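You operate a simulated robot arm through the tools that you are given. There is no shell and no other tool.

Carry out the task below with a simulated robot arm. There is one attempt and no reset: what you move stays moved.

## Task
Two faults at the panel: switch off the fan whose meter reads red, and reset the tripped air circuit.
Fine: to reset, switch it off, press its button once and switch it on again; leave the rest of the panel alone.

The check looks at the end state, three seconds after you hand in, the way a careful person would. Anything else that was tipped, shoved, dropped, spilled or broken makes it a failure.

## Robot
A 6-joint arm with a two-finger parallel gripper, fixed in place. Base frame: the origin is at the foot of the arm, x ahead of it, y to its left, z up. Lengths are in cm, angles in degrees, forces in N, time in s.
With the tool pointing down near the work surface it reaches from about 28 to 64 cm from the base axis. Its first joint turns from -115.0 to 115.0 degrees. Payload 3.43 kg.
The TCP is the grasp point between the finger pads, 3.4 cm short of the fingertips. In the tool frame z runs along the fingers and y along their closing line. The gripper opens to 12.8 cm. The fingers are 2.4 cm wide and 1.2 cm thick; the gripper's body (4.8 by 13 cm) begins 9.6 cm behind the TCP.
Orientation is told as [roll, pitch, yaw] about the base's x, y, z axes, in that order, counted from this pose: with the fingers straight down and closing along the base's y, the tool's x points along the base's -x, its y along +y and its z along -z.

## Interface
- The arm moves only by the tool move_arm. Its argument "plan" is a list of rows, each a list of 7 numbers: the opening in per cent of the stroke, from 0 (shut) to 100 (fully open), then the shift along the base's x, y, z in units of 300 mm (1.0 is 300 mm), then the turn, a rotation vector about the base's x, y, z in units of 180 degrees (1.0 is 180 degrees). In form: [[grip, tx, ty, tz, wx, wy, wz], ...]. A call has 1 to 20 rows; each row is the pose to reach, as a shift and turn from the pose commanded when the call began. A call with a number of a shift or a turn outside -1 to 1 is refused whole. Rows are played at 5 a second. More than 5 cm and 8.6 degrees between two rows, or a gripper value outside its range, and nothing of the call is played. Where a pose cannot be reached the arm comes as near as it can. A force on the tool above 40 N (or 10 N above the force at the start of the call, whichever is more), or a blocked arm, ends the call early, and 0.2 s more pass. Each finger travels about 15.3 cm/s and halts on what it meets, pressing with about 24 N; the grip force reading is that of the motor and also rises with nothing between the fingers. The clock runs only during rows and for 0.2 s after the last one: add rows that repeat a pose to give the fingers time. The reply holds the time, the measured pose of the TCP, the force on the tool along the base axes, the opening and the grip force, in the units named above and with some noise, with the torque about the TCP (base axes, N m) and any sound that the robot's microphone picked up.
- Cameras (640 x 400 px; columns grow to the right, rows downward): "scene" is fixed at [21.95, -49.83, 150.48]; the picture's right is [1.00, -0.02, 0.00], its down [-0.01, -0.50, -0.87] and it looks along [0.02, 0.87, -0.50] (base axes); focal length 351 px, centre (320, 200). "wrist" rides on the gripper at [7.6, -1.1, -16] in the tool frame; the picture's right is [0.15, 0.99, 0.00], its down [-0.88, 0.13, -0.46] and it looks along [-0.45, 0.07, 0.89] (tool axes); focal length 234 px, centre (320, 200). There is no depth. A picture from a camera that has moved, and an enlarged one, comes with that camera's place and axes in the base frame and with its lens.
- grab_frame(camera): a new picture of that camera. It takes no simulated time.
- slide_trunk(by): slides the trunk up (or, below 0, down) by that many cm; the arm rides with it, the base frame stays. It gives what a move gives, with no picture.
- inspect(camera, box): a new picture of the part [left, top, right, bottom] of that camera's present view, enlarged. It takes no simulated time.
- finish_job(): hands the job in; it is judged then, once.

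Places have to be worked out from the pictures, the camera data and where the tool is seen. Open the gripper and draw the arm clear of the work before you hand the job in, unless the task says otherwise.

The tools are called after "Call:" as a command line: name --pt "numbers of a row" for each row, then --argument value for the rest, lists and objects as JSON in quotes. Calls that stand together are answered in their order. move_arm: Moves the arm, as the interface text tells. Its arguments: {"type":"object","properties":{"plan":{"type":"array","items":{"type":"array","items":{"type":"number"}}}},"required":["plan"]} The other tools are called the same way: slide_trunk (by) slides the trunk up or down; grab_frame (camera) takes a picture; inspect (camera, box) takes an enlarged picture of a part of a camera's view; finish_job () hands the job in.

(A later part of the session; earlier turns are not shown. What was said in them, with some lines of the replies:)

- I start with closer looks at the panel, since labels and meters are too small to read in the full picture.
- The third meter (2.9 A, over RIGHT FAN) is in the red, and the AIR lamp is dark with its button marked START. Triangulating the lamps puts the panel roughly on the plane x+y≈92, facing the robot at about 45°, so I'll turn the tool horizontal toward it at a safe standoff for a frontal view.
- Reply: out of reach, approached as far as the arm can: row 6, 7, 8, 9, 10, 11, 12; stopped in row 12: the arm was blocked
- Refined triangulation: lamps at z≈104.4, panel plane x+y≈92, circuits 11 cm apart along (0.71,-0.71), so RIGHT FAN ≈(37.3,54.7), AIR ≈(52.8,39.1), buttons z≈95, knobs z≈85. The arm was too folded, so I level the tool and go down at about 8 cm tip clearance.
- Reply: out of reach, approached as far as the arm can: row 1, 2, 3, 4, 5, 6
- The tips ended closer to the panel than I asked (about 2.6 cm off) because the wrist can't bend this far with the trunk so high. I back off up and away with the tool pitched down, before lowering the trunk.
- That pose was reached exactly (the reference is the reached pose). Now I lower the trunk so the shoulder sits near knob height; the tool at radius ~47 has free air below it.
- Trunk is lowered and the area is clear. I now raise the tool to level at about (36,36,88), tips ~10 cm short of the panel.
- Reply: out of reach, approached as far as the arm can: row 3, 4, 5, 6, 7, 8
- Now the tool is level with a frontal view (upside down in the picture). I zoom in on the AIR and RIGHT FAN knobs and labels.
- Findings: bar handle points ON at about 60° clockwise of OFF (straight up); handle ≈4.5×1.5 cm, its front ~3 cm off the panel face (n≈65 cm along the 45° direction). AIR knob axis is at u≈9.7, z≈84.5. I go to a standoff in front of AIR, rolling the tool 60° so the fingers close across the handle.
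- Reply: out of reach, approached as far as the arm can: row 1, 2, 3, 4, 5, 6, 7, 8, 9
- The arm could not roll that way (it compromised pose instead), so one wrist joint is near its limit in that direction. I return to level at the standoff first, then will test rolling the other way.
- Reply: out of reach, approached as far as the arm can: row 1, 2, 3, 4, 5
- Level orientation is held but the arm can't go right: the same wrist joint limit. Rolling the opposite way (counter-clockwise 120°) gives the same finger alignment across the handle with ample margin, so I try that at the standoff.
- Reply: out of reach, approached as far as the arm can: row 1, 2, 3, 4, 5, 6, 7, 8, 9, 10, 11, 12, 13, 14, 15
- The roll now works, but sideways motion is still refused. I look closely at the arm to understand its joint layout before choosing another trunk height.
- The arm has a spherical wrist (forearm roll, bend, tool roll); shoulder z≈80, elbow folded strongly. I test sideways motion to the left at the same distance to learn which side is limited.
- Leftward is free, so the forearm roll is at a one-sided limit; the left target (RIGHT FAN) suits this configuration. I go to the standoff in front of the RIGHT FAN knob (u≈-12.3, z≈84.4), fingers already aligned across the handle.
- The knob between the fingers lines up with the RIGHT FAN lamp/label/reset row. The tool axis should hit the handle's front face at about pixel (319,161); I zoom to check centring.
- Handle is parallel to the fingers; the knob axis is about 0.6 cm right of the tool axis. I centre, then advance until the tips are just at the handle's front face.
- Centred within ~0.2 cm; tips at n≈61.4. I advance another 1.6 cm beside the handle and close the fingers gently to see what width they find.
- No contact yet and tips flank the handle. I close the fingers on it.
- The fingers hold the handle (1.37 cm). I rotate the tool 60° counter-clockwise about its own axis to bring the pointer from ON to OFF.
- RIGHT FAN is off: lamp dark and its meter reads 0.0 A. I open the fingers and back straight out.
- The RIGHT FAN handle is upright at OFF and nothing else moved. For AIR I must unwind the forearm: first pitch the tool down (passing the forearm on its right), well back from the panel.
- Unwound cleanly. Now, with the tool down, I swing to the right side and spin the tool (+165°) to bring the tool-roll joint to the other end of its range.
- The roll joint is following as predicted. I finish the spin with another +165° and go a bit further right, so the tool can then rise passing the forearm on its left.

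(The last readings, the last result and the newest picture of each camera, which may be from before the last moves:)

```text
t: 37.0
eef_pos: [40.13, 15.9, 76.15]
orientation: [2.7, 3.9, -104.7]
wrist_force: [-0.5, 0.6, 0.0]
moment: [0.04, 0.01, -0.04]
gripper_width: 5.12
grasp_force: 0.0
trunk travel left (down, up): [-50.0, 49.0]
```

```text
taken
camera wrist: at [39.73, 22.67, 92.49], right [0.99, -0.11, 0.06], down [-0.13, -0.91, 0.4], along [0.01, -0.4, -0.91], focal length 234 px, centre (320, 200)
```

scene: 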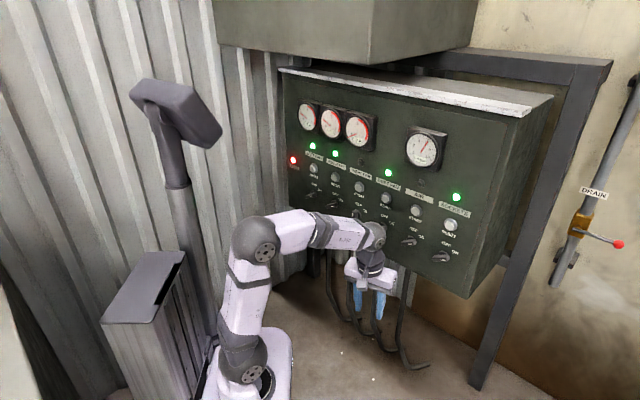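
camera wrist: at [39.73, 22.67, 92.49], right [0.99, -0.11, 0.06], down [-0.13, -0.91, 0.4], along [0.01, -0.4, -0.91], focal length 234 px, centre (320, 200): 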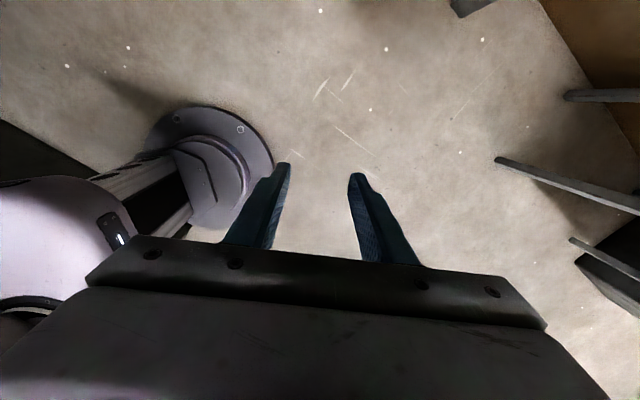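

Tool roll is set. Now I pitch the tool up to level along the 45° direction, with the arm well to the right so the tool passes left of the forearm.

Call:
move_arm --pt "40 0.011 0.025 0.025 0.0278 -0.0278 0" --pt "40 0.022 0.051 0.05 0.0557 -0.0557 0" --pt "40 0.033 0.076 0.074 0.0835 -0.0835 0" --pt "40 0.043 0.101 0.099 0.1113 -0.1113 0" --pt "40 0.054 0.126 0.124 0.1391 -0.1391 0" --pt "40 0.065 0.152 0.149 0.167 -0.167 0" --pt "40 0.076 0.177 0.173 0.1948 -0.1948 0" --pt "40 0.087 0.202 0.198 0.2226 -0.2226 0" --pt "40 0.098 0.227 0.223 0.2504 -0.2504 0" --pt "40 0.108 0.253 0.248 0.2783 -0.2783 0" --pt "40 0.119 0.278 0.272 0.3061 -0.3061 0" --pt "40 0.13 0.303 0.297 0.3339 -0.3339 0" --pt "40 0.13 0.303 0.297 0.3339 -0.3339 0"

Call:
grab_frame --camera "scene"

Call:
grab_frame --camera "wrist"

```text
t: 39.8
eef_pos: [46.29, 25.67, 85.27]
orientation: [89.6, 59.5, -45.7]
wrist_force: [0.2, -0.4, 0.3]
moment: [-0.02, 0.03, -0.02]
gripper_width: 5.11
grasp_force: 0.1
out of reach, approached as far as the arm can: row 9, 10, 11, 12, 13
trunk travel left (down, up): [-50.0, 49.0]
```

```text
taken
```

scene: 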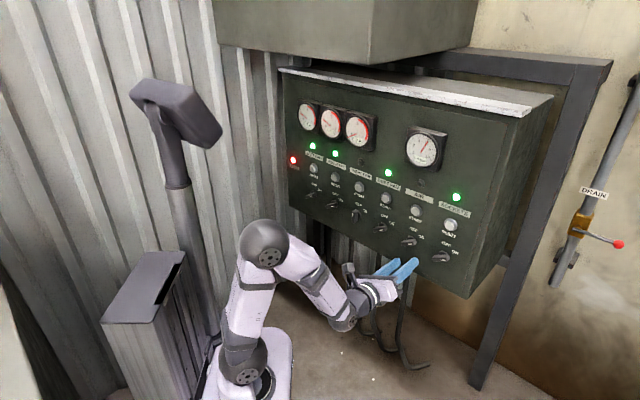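

```text
taken
camera wrist: at [31.32, 17.98, 91.39], right [0.55, -0.55, 0.63], down [0.07, -0.72, -0.69], along [0.83, 0.42, -0.36], focal length 234 px, centre (320, 200)
```

wrist: 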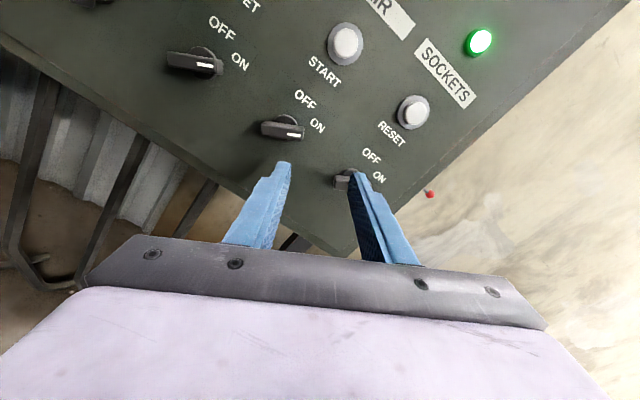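

The left-hand configuration works: the arm is right of AIR with a level tool. I roll clockwise 90° to align with the AIR handle and shift to its standoff.

Call:
move_arm --pt "40 -0.004 0.016 -0.002 0.0295 0.0295 0" --pt "40 -0.007 0.032 -0.004 0.0589 0.0589 0" --pt "40 -0.011 0.047 -0.007 0.0884 0.0884 0" --pt "40 -0.014 0.063 -0.009 0.1179 0.1179 0" --pt "40 -0.018 0.079 -0.011 0.1473 0.1473 0" --pt "40 -0.021 0.095 -0.013 0.1768 0.1768 0" --pt "40 -0.025 0.11 -0.015 0.2063 0.2063 0" --pt "40 -0.028 0.126 -0.017 0.2357 0.2357 0" --pt "40 -0.032 0.142 -0.02 0.2652 0.2652 0" --pt "40 -0.035 0.158 -0.022 0.2947 0.2947 0" --pt "40 -0.039 0.173 -0.024 0.3241 0.3241 0" --pt "40 -0.042 0.189 -0.026 0.3536 0.3536 0" --pt "40 -0.042 0.189 -0.026 0.3536 0.3536 0"

Call:
grab_frame --camera "wrist"

Call:
inspect --camera "wrist" --box '[270, 110, 370, 190]'

```text
t: 42.6
eef_pos: [45.22, 30.95, 84.71]
orientation: [-89.5, 30.2, 136.0]
wrist_force: [0.0, 0.8, 0.2]
moment: [0.01, 0.02, 0.02]
gripper_width: 5.13
grasp_force: 0.1
out of reach, approached as far as the arm can: row 12, 13
trunk travel left (down, up): [-50.0, 49.0]
```

```text
taken
camera wrist: at [38.22, 15.51, 89.72], right [0.44, -0.44, -0.78], down [-0.82, 0.16, -0.55], along [0.37, 0.88, -0.29], focal length 234 px, centre (320, 200)
```

wrist: 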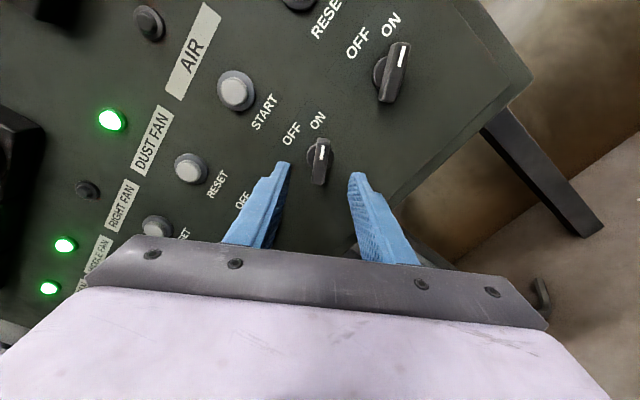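

```text
5.00 times, centred on (320, 150) of wrist
camera zoom: at [38.22, 15.51, 89.72], right [0.44, -0.44, -0.78], down [-0.82, 0.16, -0.55], along [0.37, 0.88, -0.29], focal length 1171 px, centre (320, 450)
```

zoom: 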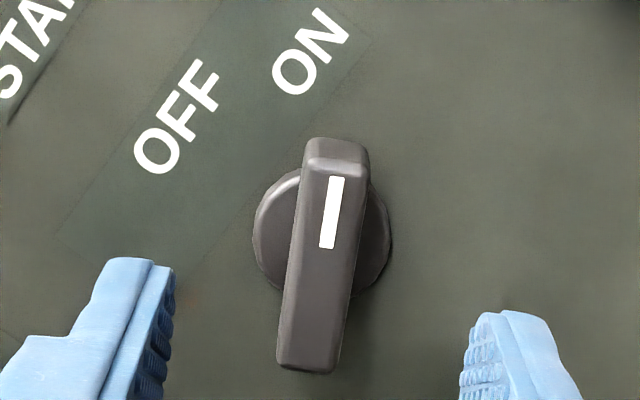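

The AIR row (AIR label, dark lamp, START) lines up with the knob between the fingers, and centring is within ~0.3 cm. I advance to just short of the handle face.

Call:
move_arm --pt "40 0.02 0.027 -0.007 0 0 0" --pt "40 0.055 0.062 -0.007 0 0 0" --pt "40 0.094 0.101 -0.007 0 0 0" --pt "40 0.094 0.101 -0.007 0 0 0"

Call:
inspect --camera "wrist" --box '[240, 100, 400, 200]'

Call:
inspect --camera "scene" --box '[350, 190, 470, 275]'

```text
t: 43.6
eef_pos: [48.46, 33.25, 84.74]
orientation: [-89.5, 30.4, 136.0]
wrist_force: [0.1, 0.6, -0.5]
moment: [0.02, 0.01, 0.02]
gripper_width: 5.12
grasp_force: 0.0
out of reach, approached as far as the arm can: row 1, 2, 3, 4
trunk travel left (down, up): [-50.0, 49.0]
```

```text
4.00 times, centred on (320, 150) of wrist
camera zoom: at [41.47, 17.78, 89.71], right [0.44, -0.44, -0.78], down [-0.82, 0.15, -0.55], along [0.37, 0.88, -0.29], focal length 937 px, centre (320, 400)
```

zoom: 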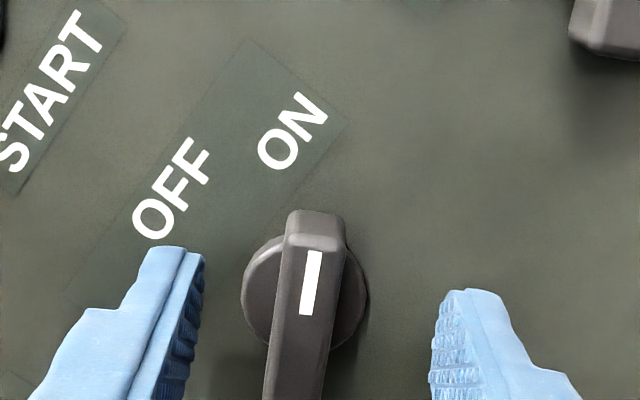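

```text
4.71 times, centred on (410, 232) of scene
camera zoom: at [21.95, -49.83, 150.48], right [1.0, -0.02, 0.0], down [-0.01, -0.5, -0.87], along [0.02, 0.87, -0.5], focal length 1651 px, centre (-104, 47)
```

zoom: 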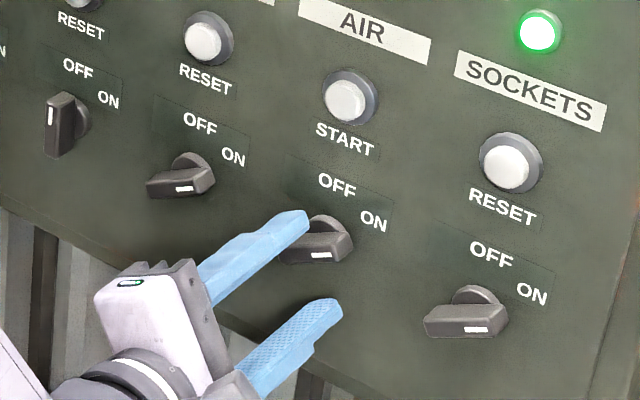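

The forearm roll limit holds the tool ~0.8 cm right of the AIR knob. Yawing the tool ~4° left frees it at negligible cost to the grip, so I do that while shifting left at this depth.

Call:
move_arm --pt "40 -0.007 0.007 -0.003 0 0 0.0111" --pt "40 -0.015 0.015 -0.005 0 0 0.0222" --pt "40 -0.015 0.015 -0.005 0 0 0.0222"

Call:
inspect --camera "wrist" --box '[240, 100, 400, 200]'

```text
t: 44.4
eef_pos: [47.98, 33.76, 84.61]
orientation: [-89.5, 30.4, 139.5]
wrist_force: [0.4, -1.1, -0.3]
moment: [-0.01, 0.0, -0.01]
gripper_width: 5.12
grasp_force: 0.0
trunk travel left (down, up): [-50.0, 49.0]
```

```text
4.00 times, centred on (320, 150) of wrist
camera zoom: at [41.96, 17.79, 89.55], right [0.47, -0.41, -0.78], down [-0.83, 0.1, -0.55], along [0.31, 0.9, -0.29], focal length 937 px, centre (320, 400)
```

zoom: 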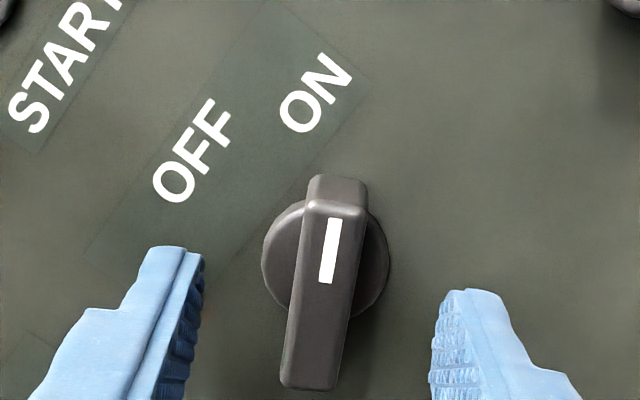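

Well centred now and within reach. I advance 1.8 cm so the tips flank the handle, then close on it.

Call:
move_arm --pt "40 0.013 0.015 0 0 0 0" --pt "40 0.027 0.03 0 0 0 0" --pt "40 0.04 0.045 0 0 0 0" --pt "40 0.04 0.045 0 0 0 0" --pt "25 0.04 0.045 0 0 0 0" --pt "15 0.04 0.045 0 0 0 0" --pt "6 0.04 0.045 0 0 0 0" --pt "6 0.04 0.045 0 0 0 0"

Call:
inspect --camera "wrist" --box '[240, 100, 400, 200]'

Call:
inspect --camera "scene" --box '[350, 190, 470, 275]'

```text
t: 46.2
eef_pos: [49.19, 35.05, 84.58]
orientation: [-89.6, 30.5, 139.6]
wrist_force: [-0.7, 1.7, 3.6]
moment: [-0.45, 0.48, 0.09]
gripper_width: 1.44
grasp_force: 44.9
trunk travel left (down, up): [-50.0, 49.0]
```

```text
4.00 times, centred on (320, 150) of wrist
camera zoom: at [43.23, 19.13, 89.51], right [0.47, -0.41, -0.78], down [-0.82, 0.1, -0.56], along [0.31, 0.9, -0.29], focal length 937 px, centre (320, 400)
```

zoom: 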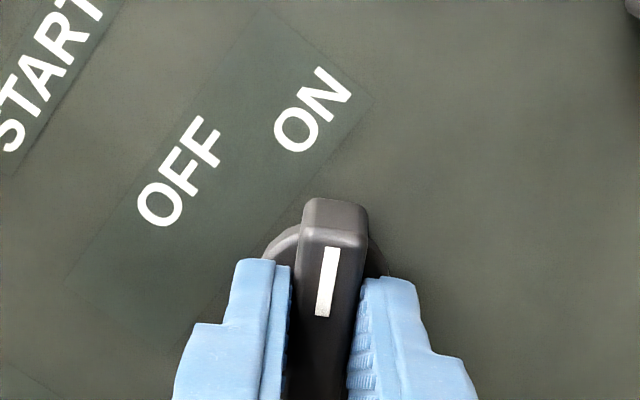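

```text
4.71 times, centred on (410, 232) of scene
camera zoom: at [21.95, -49.83, 150.48], right [1.0, -0.02, 0.0], down [-0.01, -0.5, -0.87], along [0.02, 0.87, -0.5], focal length 1651 px, centre (-104, 47)
```

zoom: 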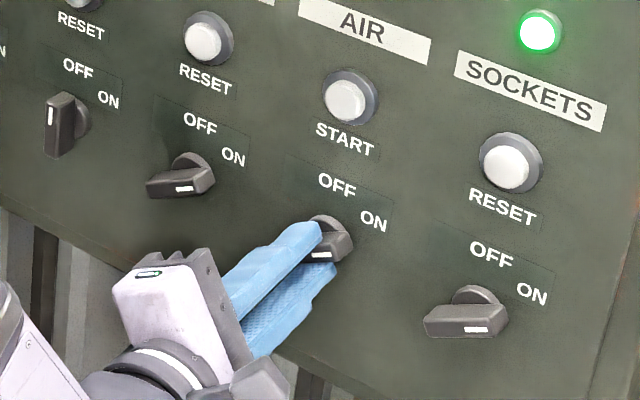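

Handle gripped (1.44 cm). I turn it 60° counter-clockwise about the tool axis to OFF.

Call:
move_arm --pt "6 0 0 0 -0.0273 -0.0315 0" --pt "6 0 0 0 -0.0546 -0.063 0" --pt "6 0 0 0 -0.0819 -0.0945 0" --pt "6 0 0 0 -0.1092 -0.126 0" --pt "6 0 0 0 -0.1364 -0.1575 0" --pt "6 0 0 0 -0.1637 -0.189 0" --pt "6 0 0 0 -0.191 -0.2205 0" --pt "6 0 0 0 -0.2183 -0.252 0" --pt "6 0 0 0 -0.2183 -0.252 0"

Call:
grab_frame --camera "wrist"

Call:
inspect --camera "scene" --box '[350, 150, 470, 255]'

```text
t: 48.2
eef_pos: [49.06, 35.08, 84.77]
orientation: [62.8, 89.3, -68.3]
wrist_force: [-3.4, 6.8, 3.9]
moment: [0.07, 0.61, -0.42]
gripper_width: 1.46
grasp_force: 45.2
trunk travel left (down, up): [-50.0, 49.0]
```

```text
taken
camera wrist: at [37.63, 23.93, 92.29], right [0.74, -0.65, 0.16], down [-0.2, -0.44, -0.88], along [0.64, 0.62, -0.45], focal length 234 px, centre (320, 200)
```

wrist: 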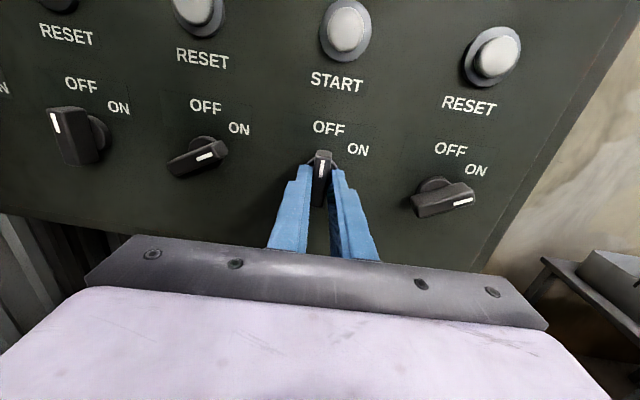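

```text
3.81 times, centred on (410, 202) of scene
camera zoom: at [21.95, -49.83, 150.48], right [1.0, -0.02, 0.0], down [-0.01, -0.5, -0.87], along [0.02, 0.87, -0.5], focal length 1337 px, centre (-23, 190)
```

zoom: 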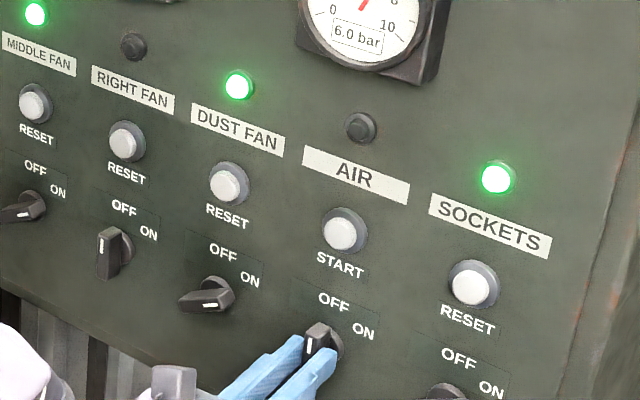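

AIR is switched OFF. I release, back out, shut the fingers and rise in front of the START button (estimated u≈9.8, z≈95.9, face at n≈63.8).

Call:
move_arm --pt "40 0 0 0 0 0 0" --pt "40 0 0 0 0 0 0" --pt "40 -0.03 -0.035 0 0 0 0" --pt "40 -0.08 -0.09 0 0 0 0" --pt "40 -0.12 -0.13 0 0 0 0" --pt "0 -0.12 -0.13 0.1 0 0 0" --pt "0 -0.12 -0.13 0.24 0 0 0" --pt "0 -0.12 -0.13 0.37 0 0 0" --pt "0 -0.12 -0.13 0.37 0 0 0"

Call:
grab_frame --camera "wrist"

Call:
inspect --camera "scene" --box '[340, 150, 480, 260]'

```text
t: 50.2
eef_pos: [45.82, 31.11, 95.61]
orientation: [51.0, 89.5, -80.1]
wrist_force: [-0.5, 0.1, 0.1]
moment: [0.0, -0.01, 0.01]
gripper_width: 0.0
grasp_force: 23.8
trunk travel left (down, up): [-50.0, 49.0]
```

```text
taken
camera wrist: at [34.32, 20.02, 103.25], right [0.74, -0.65, 0.15], down [-0.2, -0.44, -0.88], along [0.64, 0.62, -0.46], focal length 234 px, centre (320, 200)
```

wrist: 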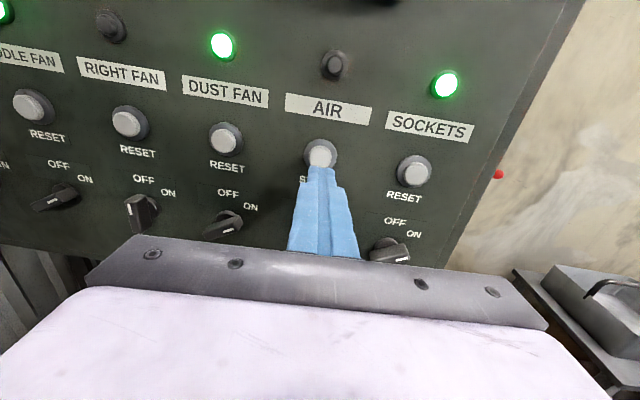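

```text
3.64 times, centred on (410, 205) of scene
camera zoom: at [21.95, -49.83, 150.48], right [1.0, -0.02, 0.0], down [-0.01, -0.5, -0.87], along [0.02, 0.87, -0.5], focal length 1276 px, centre (-7, 182)
```

zoom: 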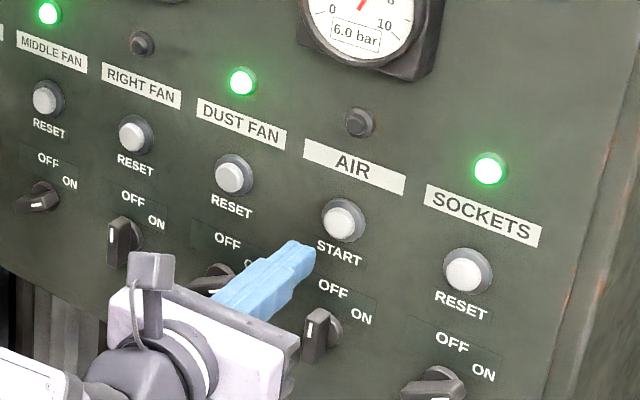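

Both turned knobs stand upright at OFF, and the tool axis points at the START cap (predicted pixel (319.5,156.5), seen (320,155)). I advance along the tool axis to just short of the cap.

Call:
move_arm --pt "0 0.04 0.046 0.004 0 0 0" --pt "0 0.08 0.092 0.004 0 0 0" --pt "0 0.112 0.13 0.004 0 0 0" --pt "0 0.112 0.13 0.004 0 0 0"

Call:
inspect --camera "wrist" --box '[260, 130, 380, 205]'

Call:
inspect --camera "scene" --box '[370, 180, 450, 230]'

```text
t: 51.2
eef_pos: [49.04, 35.06, 95.75]
orientation: [57.0, 89.5, -74.3]
wrist_force: [1.0, -0.2, 1.3]
moment: [0.02, -0.01, 0.01]
gripper_width: 0.01
grasp_force: 23.8
trunk travel left (down, up): [-50.0, 49.0]
```

```text
5.33 times, centred on (320, 168) of wrist
camera zoom: at [37.57, 23.9, 103.46], right [0.74, -0.65, 0.15], down [-0.2, -0.44, -0.88], along [0.64, 0.62, -0.45], focal length 1249 px, centre (320, 373)
```

zoom: 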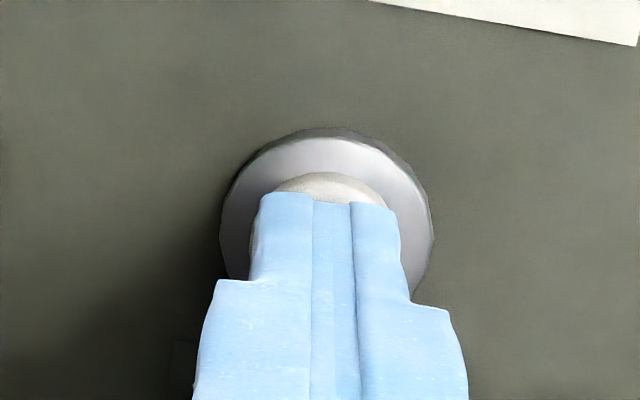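

```text
8.00 times, centred on (410, 205) of scene
camera zoom: at [21.95, -49.83, 150.48], right [1.0, -0.02, 0.0], down [-0.01, -0.5, -0.87], along [0.02, 0.87, -0.5], focal length 2807 px, centre (-400, 160)
```

zoom: 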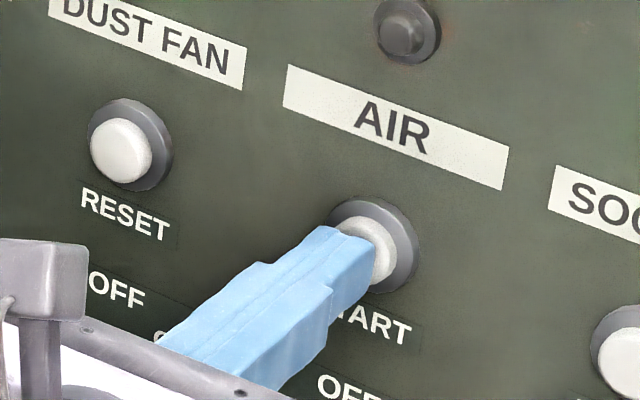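

Tip is under 1 cm from the cap and centred. I press forward in 2 mm steps, watching force and sound.

Call:
move_arm --pt "0 0.0044 0.005 0 0 0 0" --pt "0 0.0088 0.01 0 0 0 0" --pt "0 0.0132 0.015 0 0 0 0" --pt "0 0.0175 0.02 0 0 0 0" --pt "0 0.0175 0.02 0 0 0 0"

Call:
inspect --camera "scene" --box '[370, 180, 450, 230]'

```text
t: 52.4
eef_pos: [49.43, 35.61, 95.64]
orientation: [51.7, 89.6, -79.5]
wrist_force: [0.6, -1.8, 0.0]
moment: [0.0, -0.01, -0.07]
gripper_width: 0.01
grasp_force: 23.9
trunk travel left (down, up): [-50.0, 49.0]
```

```text
8.00 times, centred on (410, 205) of scene
camera zoom: at [21.95, -49.83, 150.48], right [1.0, -0.02, 0.0], down [-0.01, -0.5, -0.87], along [0.02, 0.87, -0.5], focal length 2807 px, centre (-400, 160)
```

zoom: 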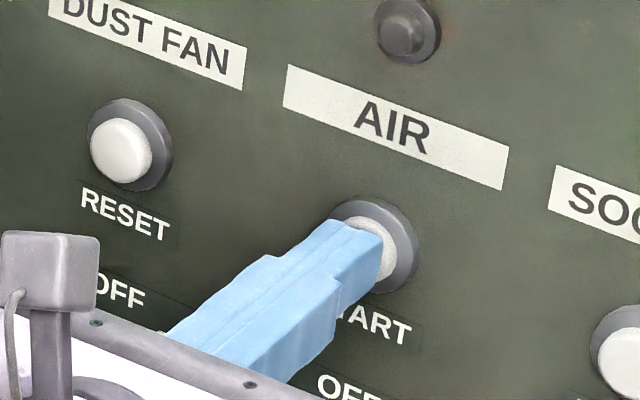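

Only slight contact force so far (about 1.8 N at tip n≈63.5). I continue the same push another 5 mm.

Call:
move_arm --pt "0 0.0033 0.0038 0 0 0 0" --pt "0 0.0066 0.0076 0 0 0 0" --pt "0 0.0109 0.0126 0 0 0 0" --pt "0 0.0109 0.0126 0 0 0 0"

Call:
inspect --camera "scene" --box '[370, 150, 450, 230]'

```text
t: 53.4
eef_pos: [49.74, 35.86, 95.64]
orientation: [48.1, 89.4, -83.2]
wrist_force: [-8.2, -7.9, -4.0]
moment: [-0.16, 0.09, -0.03]
gripper_width: 0.02
grasp_force: 24.1
trunk travel left (down, up): [-50.0, 49.0]
heard: click
```

```text
5.00 times, centred on (410, 190) of scene
camera zoom: at [21.95, -49.83, 150.48], right [1.0, -0.02, 0.0], down [-0.01, -0.5, -0.87], along [0.02, 0.87, -0.5], focal length 1754 px, centre (-130, 250)
```

zoom: 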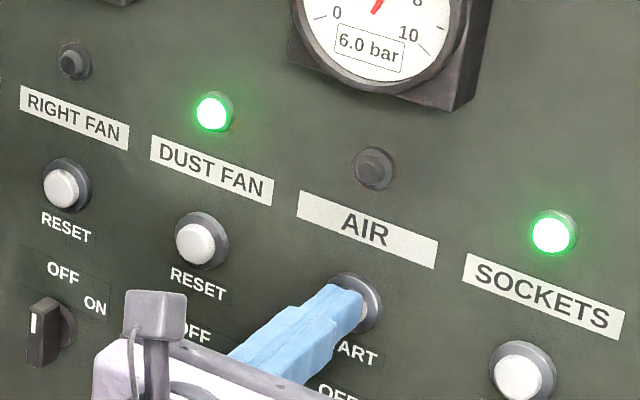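

A single click was heard, so the button is pressed once. I retract straight out, lower to knob height and open the fingers at the standoff.

Call:
move_arm --pt "0 -0.03 -0.035 0 0 0 0" --pt "0 -0.085 -0.098 0 0 0 0" --pt "0 -0.138 -0.16 0 0 0 0" --pt "0 -0.138 -0.16 -0.12 0 0 0" --pt "0 -0.138 -0.16 -0.25 0 0 0" --pt "20 -0.138 -0.16 -0.363 0 0 0" --pt "40 -0.138 -0.16 -0.363 0 0 0" --pt "40 -0.138 -0.16 -0.363 0 0 0"

Call:
grab_frame --camera "wrist"

Call:
inspect --camera "wrist" --box '[270, 120, 370, 190]'

Call:
grab_frame --camera "scene"

```text
t: 55.2
eef_pos: [45.6, 31.37, 84.8]
orientation: [55.2, 89.5, -76.1]
wrist_force: [0.5, -0.1, 0.1]
moment: [0.01, 0.01, 0.0]
gripper_width: 5.13
grasp_force: 0.0
trunk travel left (down, up): [-50.0, 49.0]
```

```text
taken
camera wrist: at [34.25, 20.13, 92.58], right [0.74, -0.65, 0.15], down [-0.2, -0.44, -0.88], along [0.64, 0.62, -0.46], focal length 234 px, centre (320, 200)
```

wrist: 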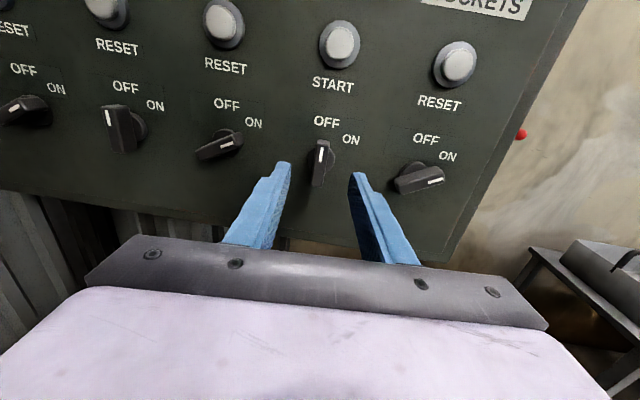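

```text
5.71 times, centred on (320, 155) of wrist
camera zoom: at [34.25, 20.13, 92.58], right [0.74, -0.65, 0.15], down [-0.2, -0.44, -0.88], along [0.64, 0.62, -0.46], focal length 1338 px, centre (320, 457)
```

zoom: 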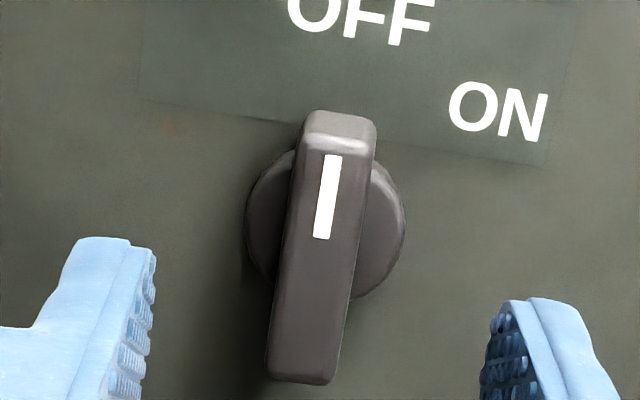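

```text
taken
```

scene: 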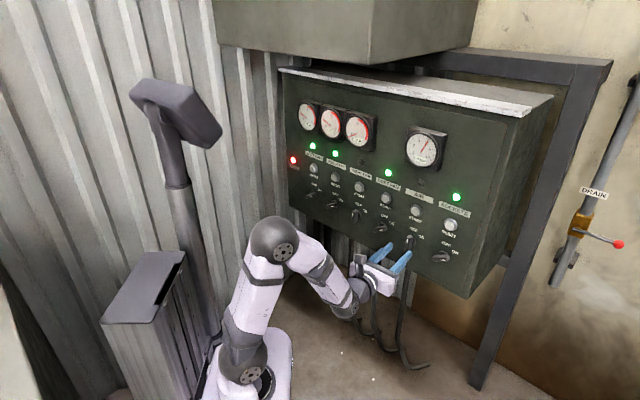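

The AIR handle is at OFF, button is released, and the handle is centred between the fingers. I advance and grip it again.

Call:
move_arm --pt "40 0.035 0.039 -0.008 0 0 0" --pt "40 0.07 0.078 -0.008 0 0 0" --pt "40 0.095 0.105 -0.008 0 0 0" --pt "40 0.114 0.126 -0.008 0 0 0" --pt "40 0.114 0.126 -0.008 0 0 0" --pt "25 0.114 0.126 -0.008 0 0 0" --pt "15 0.114 0.126 -0.008 0 0 0" --pt "6 0.114 0.126 -0.008 0 0 0" --pt "6 0.114 0.126 -0.008 0 0 0"

Call:
inspect --camera "wrist" --box '[240, 100, 400, 200]'

```text
t: 57.2
eef_pos: [49.0, 35.09, 84.51]
orientation: [52.6, 89.5, -78.5]
wrist_force: [-2.2, 3.8, 0.2]
moment: [0.25, 0.26, -0.46]
gripper_width: 1.44
grasp_force: 45.0
trunk travel left (down, up): [-50.0, 49.0]
```

```text
4.00 times, centred on (320, 150) of wrist
camera zoom: at [37.61, 23.9, 92.33], right [0.74, -0.65, 0.15], down [-0.2, -0.44, -0.88], along [0.64, 0.62, -0.46], focal length 937 px, centre (320, 400)
```

zoom: 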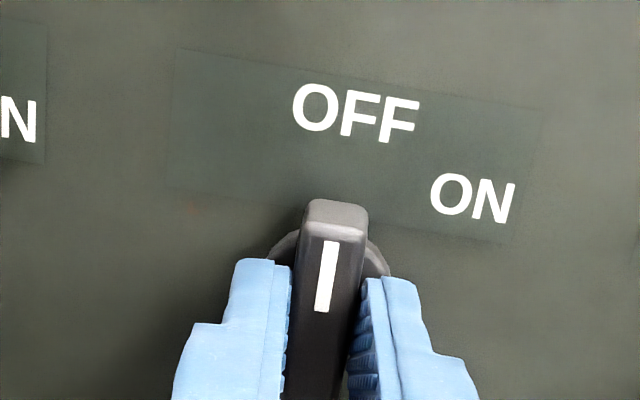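

Gripped at 1.44 cm. I turn it 60° clockwise about the tool axis back to ON.

Call:
move_arm --pt "6 0 0 0 0.0273 0.0315 0" --pt "6 0 0 0 0.0546 0.063 0" --pt "6 0 0 0 0.0819 0.0945 0" --pt "6 0 0 0 0.1092 0.126 0" --pt "6 0 0 0 0.1364 0.1575 0" --pt "6 0 0 0 0.1637 0.189 0" --pt "6 0 0 0 0.191 0.2205 0" --pt "6 0 0 0 0.2183 0.252 0" --pt "6 0 0 0 0.2183 0.252 0"

Call:
grab_frame --camera "wrist"

Call:
inspect --camera "scene" --box '[350, 150, 470, 255]'

```text
t: 59.2
eef_pos: [49.08, 34.92, 84.65]
orientation: [-89.4, 30.3, 139.5]
wrist_force: [0.9, -1.7, -2.8]
moment: [-0.09, 0.04, -1.25]
gripper_width: 1.41
grasp_force: 45.2
trunk travel left (down, up): [-50.0, 49.0]
```

```text
taken
camera wrist: at [43.16, 19.04, 89.55], right [0.47, -0.41, -0.78], down [-0.83, 0.11, -0.55], along [0.31, 0.9, -0.29], focal length 234 px, centre (320, 200)
```

wrist: 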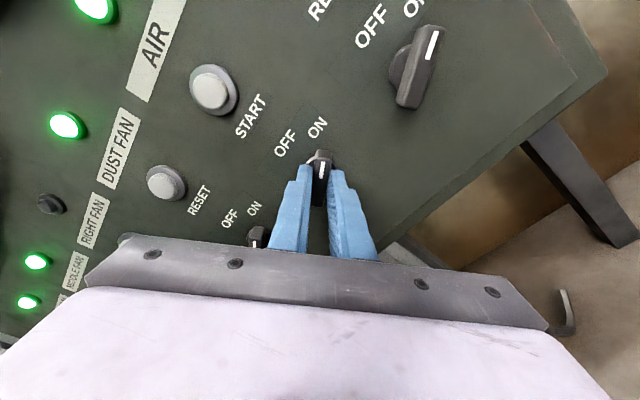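

```text
3.81 times, centred on (410, 202) of scene
camera zoom: at [21.95, -49.83, 150.48], right [1.0, -0.02, 0.0], down [-0.01, -0.5, -0.87], along [0.02, 0.87, -0.5], focal length 1337 px, centre (-23, 190)
```

zoom: 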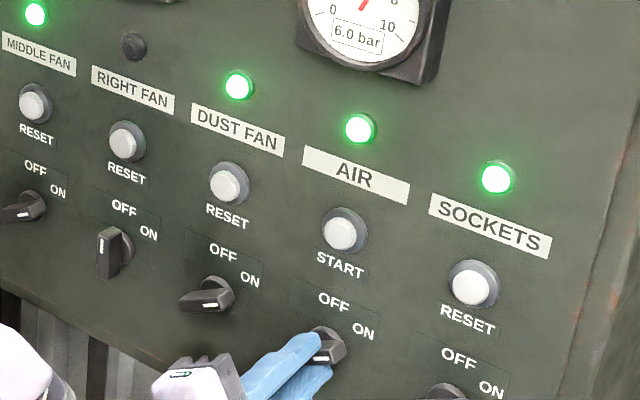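

The AIR lamp is now green with the handle at ON. I open the fingers and back well away from the panel.

Call:
move_arm --pt "40 0 0 0 0 0 0" --pt "40 0 0 0 0 0 0" --pt "40 -0.03 -0.035 0 0 0 0" --pt "40 -0.08 -0.09 0 0 0 0" --pt "40 -0.13 -0.148 0 0 0 0" --pt "40 -0.16 -0.185 -0.05 0 0 0" --pt "40 -0.16 -0.185 -0.05 0 0 0"

Call:
grab_frame --camera "scene"

Call:
grab_frame --camera "wrist"

Call:
inspect --camera "scene" --box '[285, 90, 475, 270]'

```text
t: 60.8
eef_pos: [44.27, 29.36, 83.12]
orientation: [-89.7, 30.5, 139.4]
wrist_force: [0.7, 0.2, -0.6]
moment: [0.0, -0.02, -0.02]
gripper_width: 5.12
grasp_force: 0.1
trunk travel left (down, up): [-50.0, 49.0]
```

```text
taken
```

scene: 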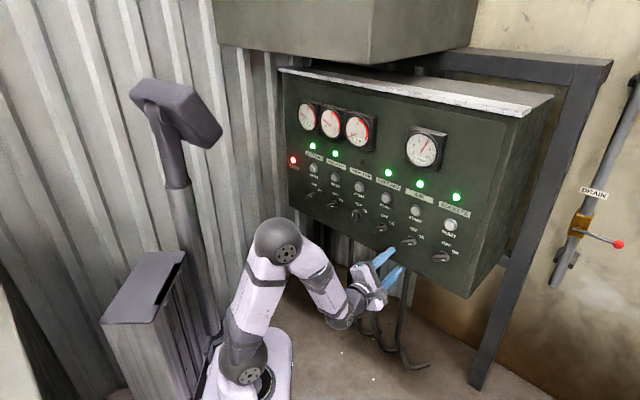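

```text
taken
camera wrist: at [38.28, 13.47, 88.03], right [0.47, -0.41, -0.78], down [-0.83, 0.1, -0.56], along [0.31, 0.9, -0.29], focal length 234 px, centre (320, 200)
```

wrist: 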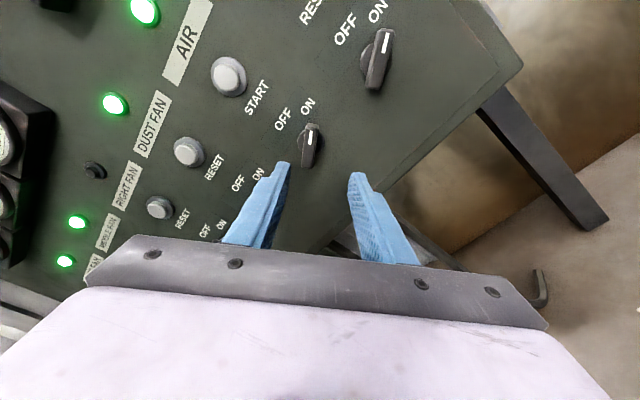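

```text
2.22 times, centred on (380, 180) of scene
camera zoom: at [21.95, -49.83, 150.48], right [1.0, -0.02, 0.0], down [-0.01, -0.5, -0.87], along [0.02, 0.87, -0.5], focal length 780 px, centre (187, 244)
```

zoom: 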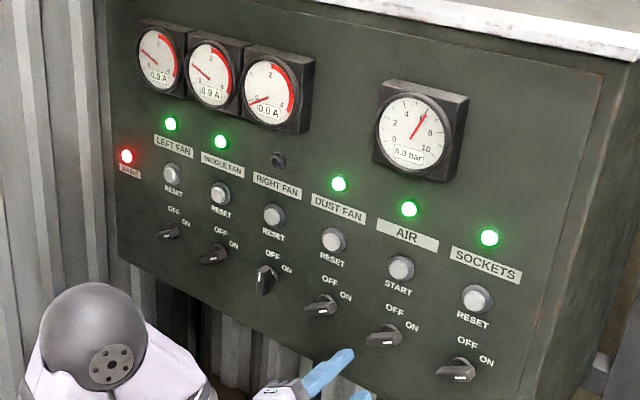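

Everything reads right: RIGHT FAN off (0.0 A), AIR green and ON, all others unchanged. I draw the arm further back and down, opening the gripper fully.

Call:
move_arm --pt "50 -0.015 -0.04 -0.03 -0.025 0.025 0" --pt "60 -0.03 -0.08 -0.06 -0.05 0.05 0" --pt "70 -0.045 -0.12 -0.09 -0.075 0.075 0" --pt "80 -0.06 -0.16 -0.12 -0.1 0.1 0" --pt "90 -0.075 -0.2 -0.15 -0.125 0.125 0" --pt "100 -0.09 -0.24 -0.18 -0.15 0.15 0" --pt "100 -0.09 -0.24 -0.18 -0.15 0.15 0"

Call:
grab_frame --camera "scene"

Call:
inspect --camera "scene" --box '[285, 90, 475, 270]'

```text
t: 62.4
eef_pos: [41.65, 22.14, 77.71]
orientation: [-48.2, 20.9, 158.0]
wrist_force: [0.0, 0.0, -0.1]
moment: [0.01, 0.01, -0.02]
gripper_width: 12.79
grasp_force: 0.0
trunk travel left (down, up): [-50.0, 49.0]
```

```text
taken
```

scene: 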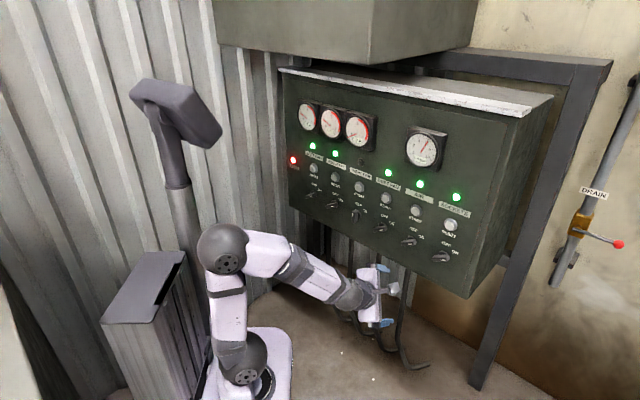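

```text
2.22 times, centred on (380, 180) of scene
camera zoom: at [21.95, -49.83, 150.48], right [1.0, -0.02, 0.0], down [-0.01, -0.5, -0.87], along [0.02, 0.87, -0.5], focal length 780 px, centre (187, 244)
```

zoom: 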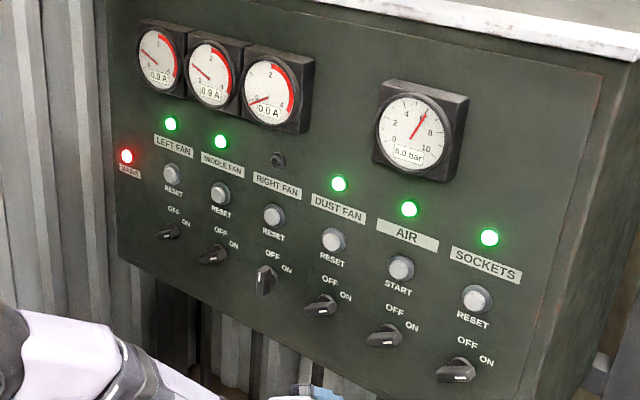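

The arm is clear with the gripper open and the panel is in the wanted state, so I hand the job in.

Call:
finish_job

```text
The job is handed in.
```

Both faults are cleared and I've handed the job in; I haven't seen the check's verdict.

- **Right fan:** its meter was the one in the red, at 2.9 A. I turned its switch to OFF. Its lamp is now dark and the meter reads 0.0 A.
- **Air circuit:** I switched it off, pressed its button once and switched it back on. That button is labelled START, not RESET, and I heard one click. Its lamp, dark before, is now green.

In the last picture, every other switch, lamp and meter looks as it did at the start. The MAINS lamp was red before I began and still is. The arm is drawn back from the panel with the gripper open.
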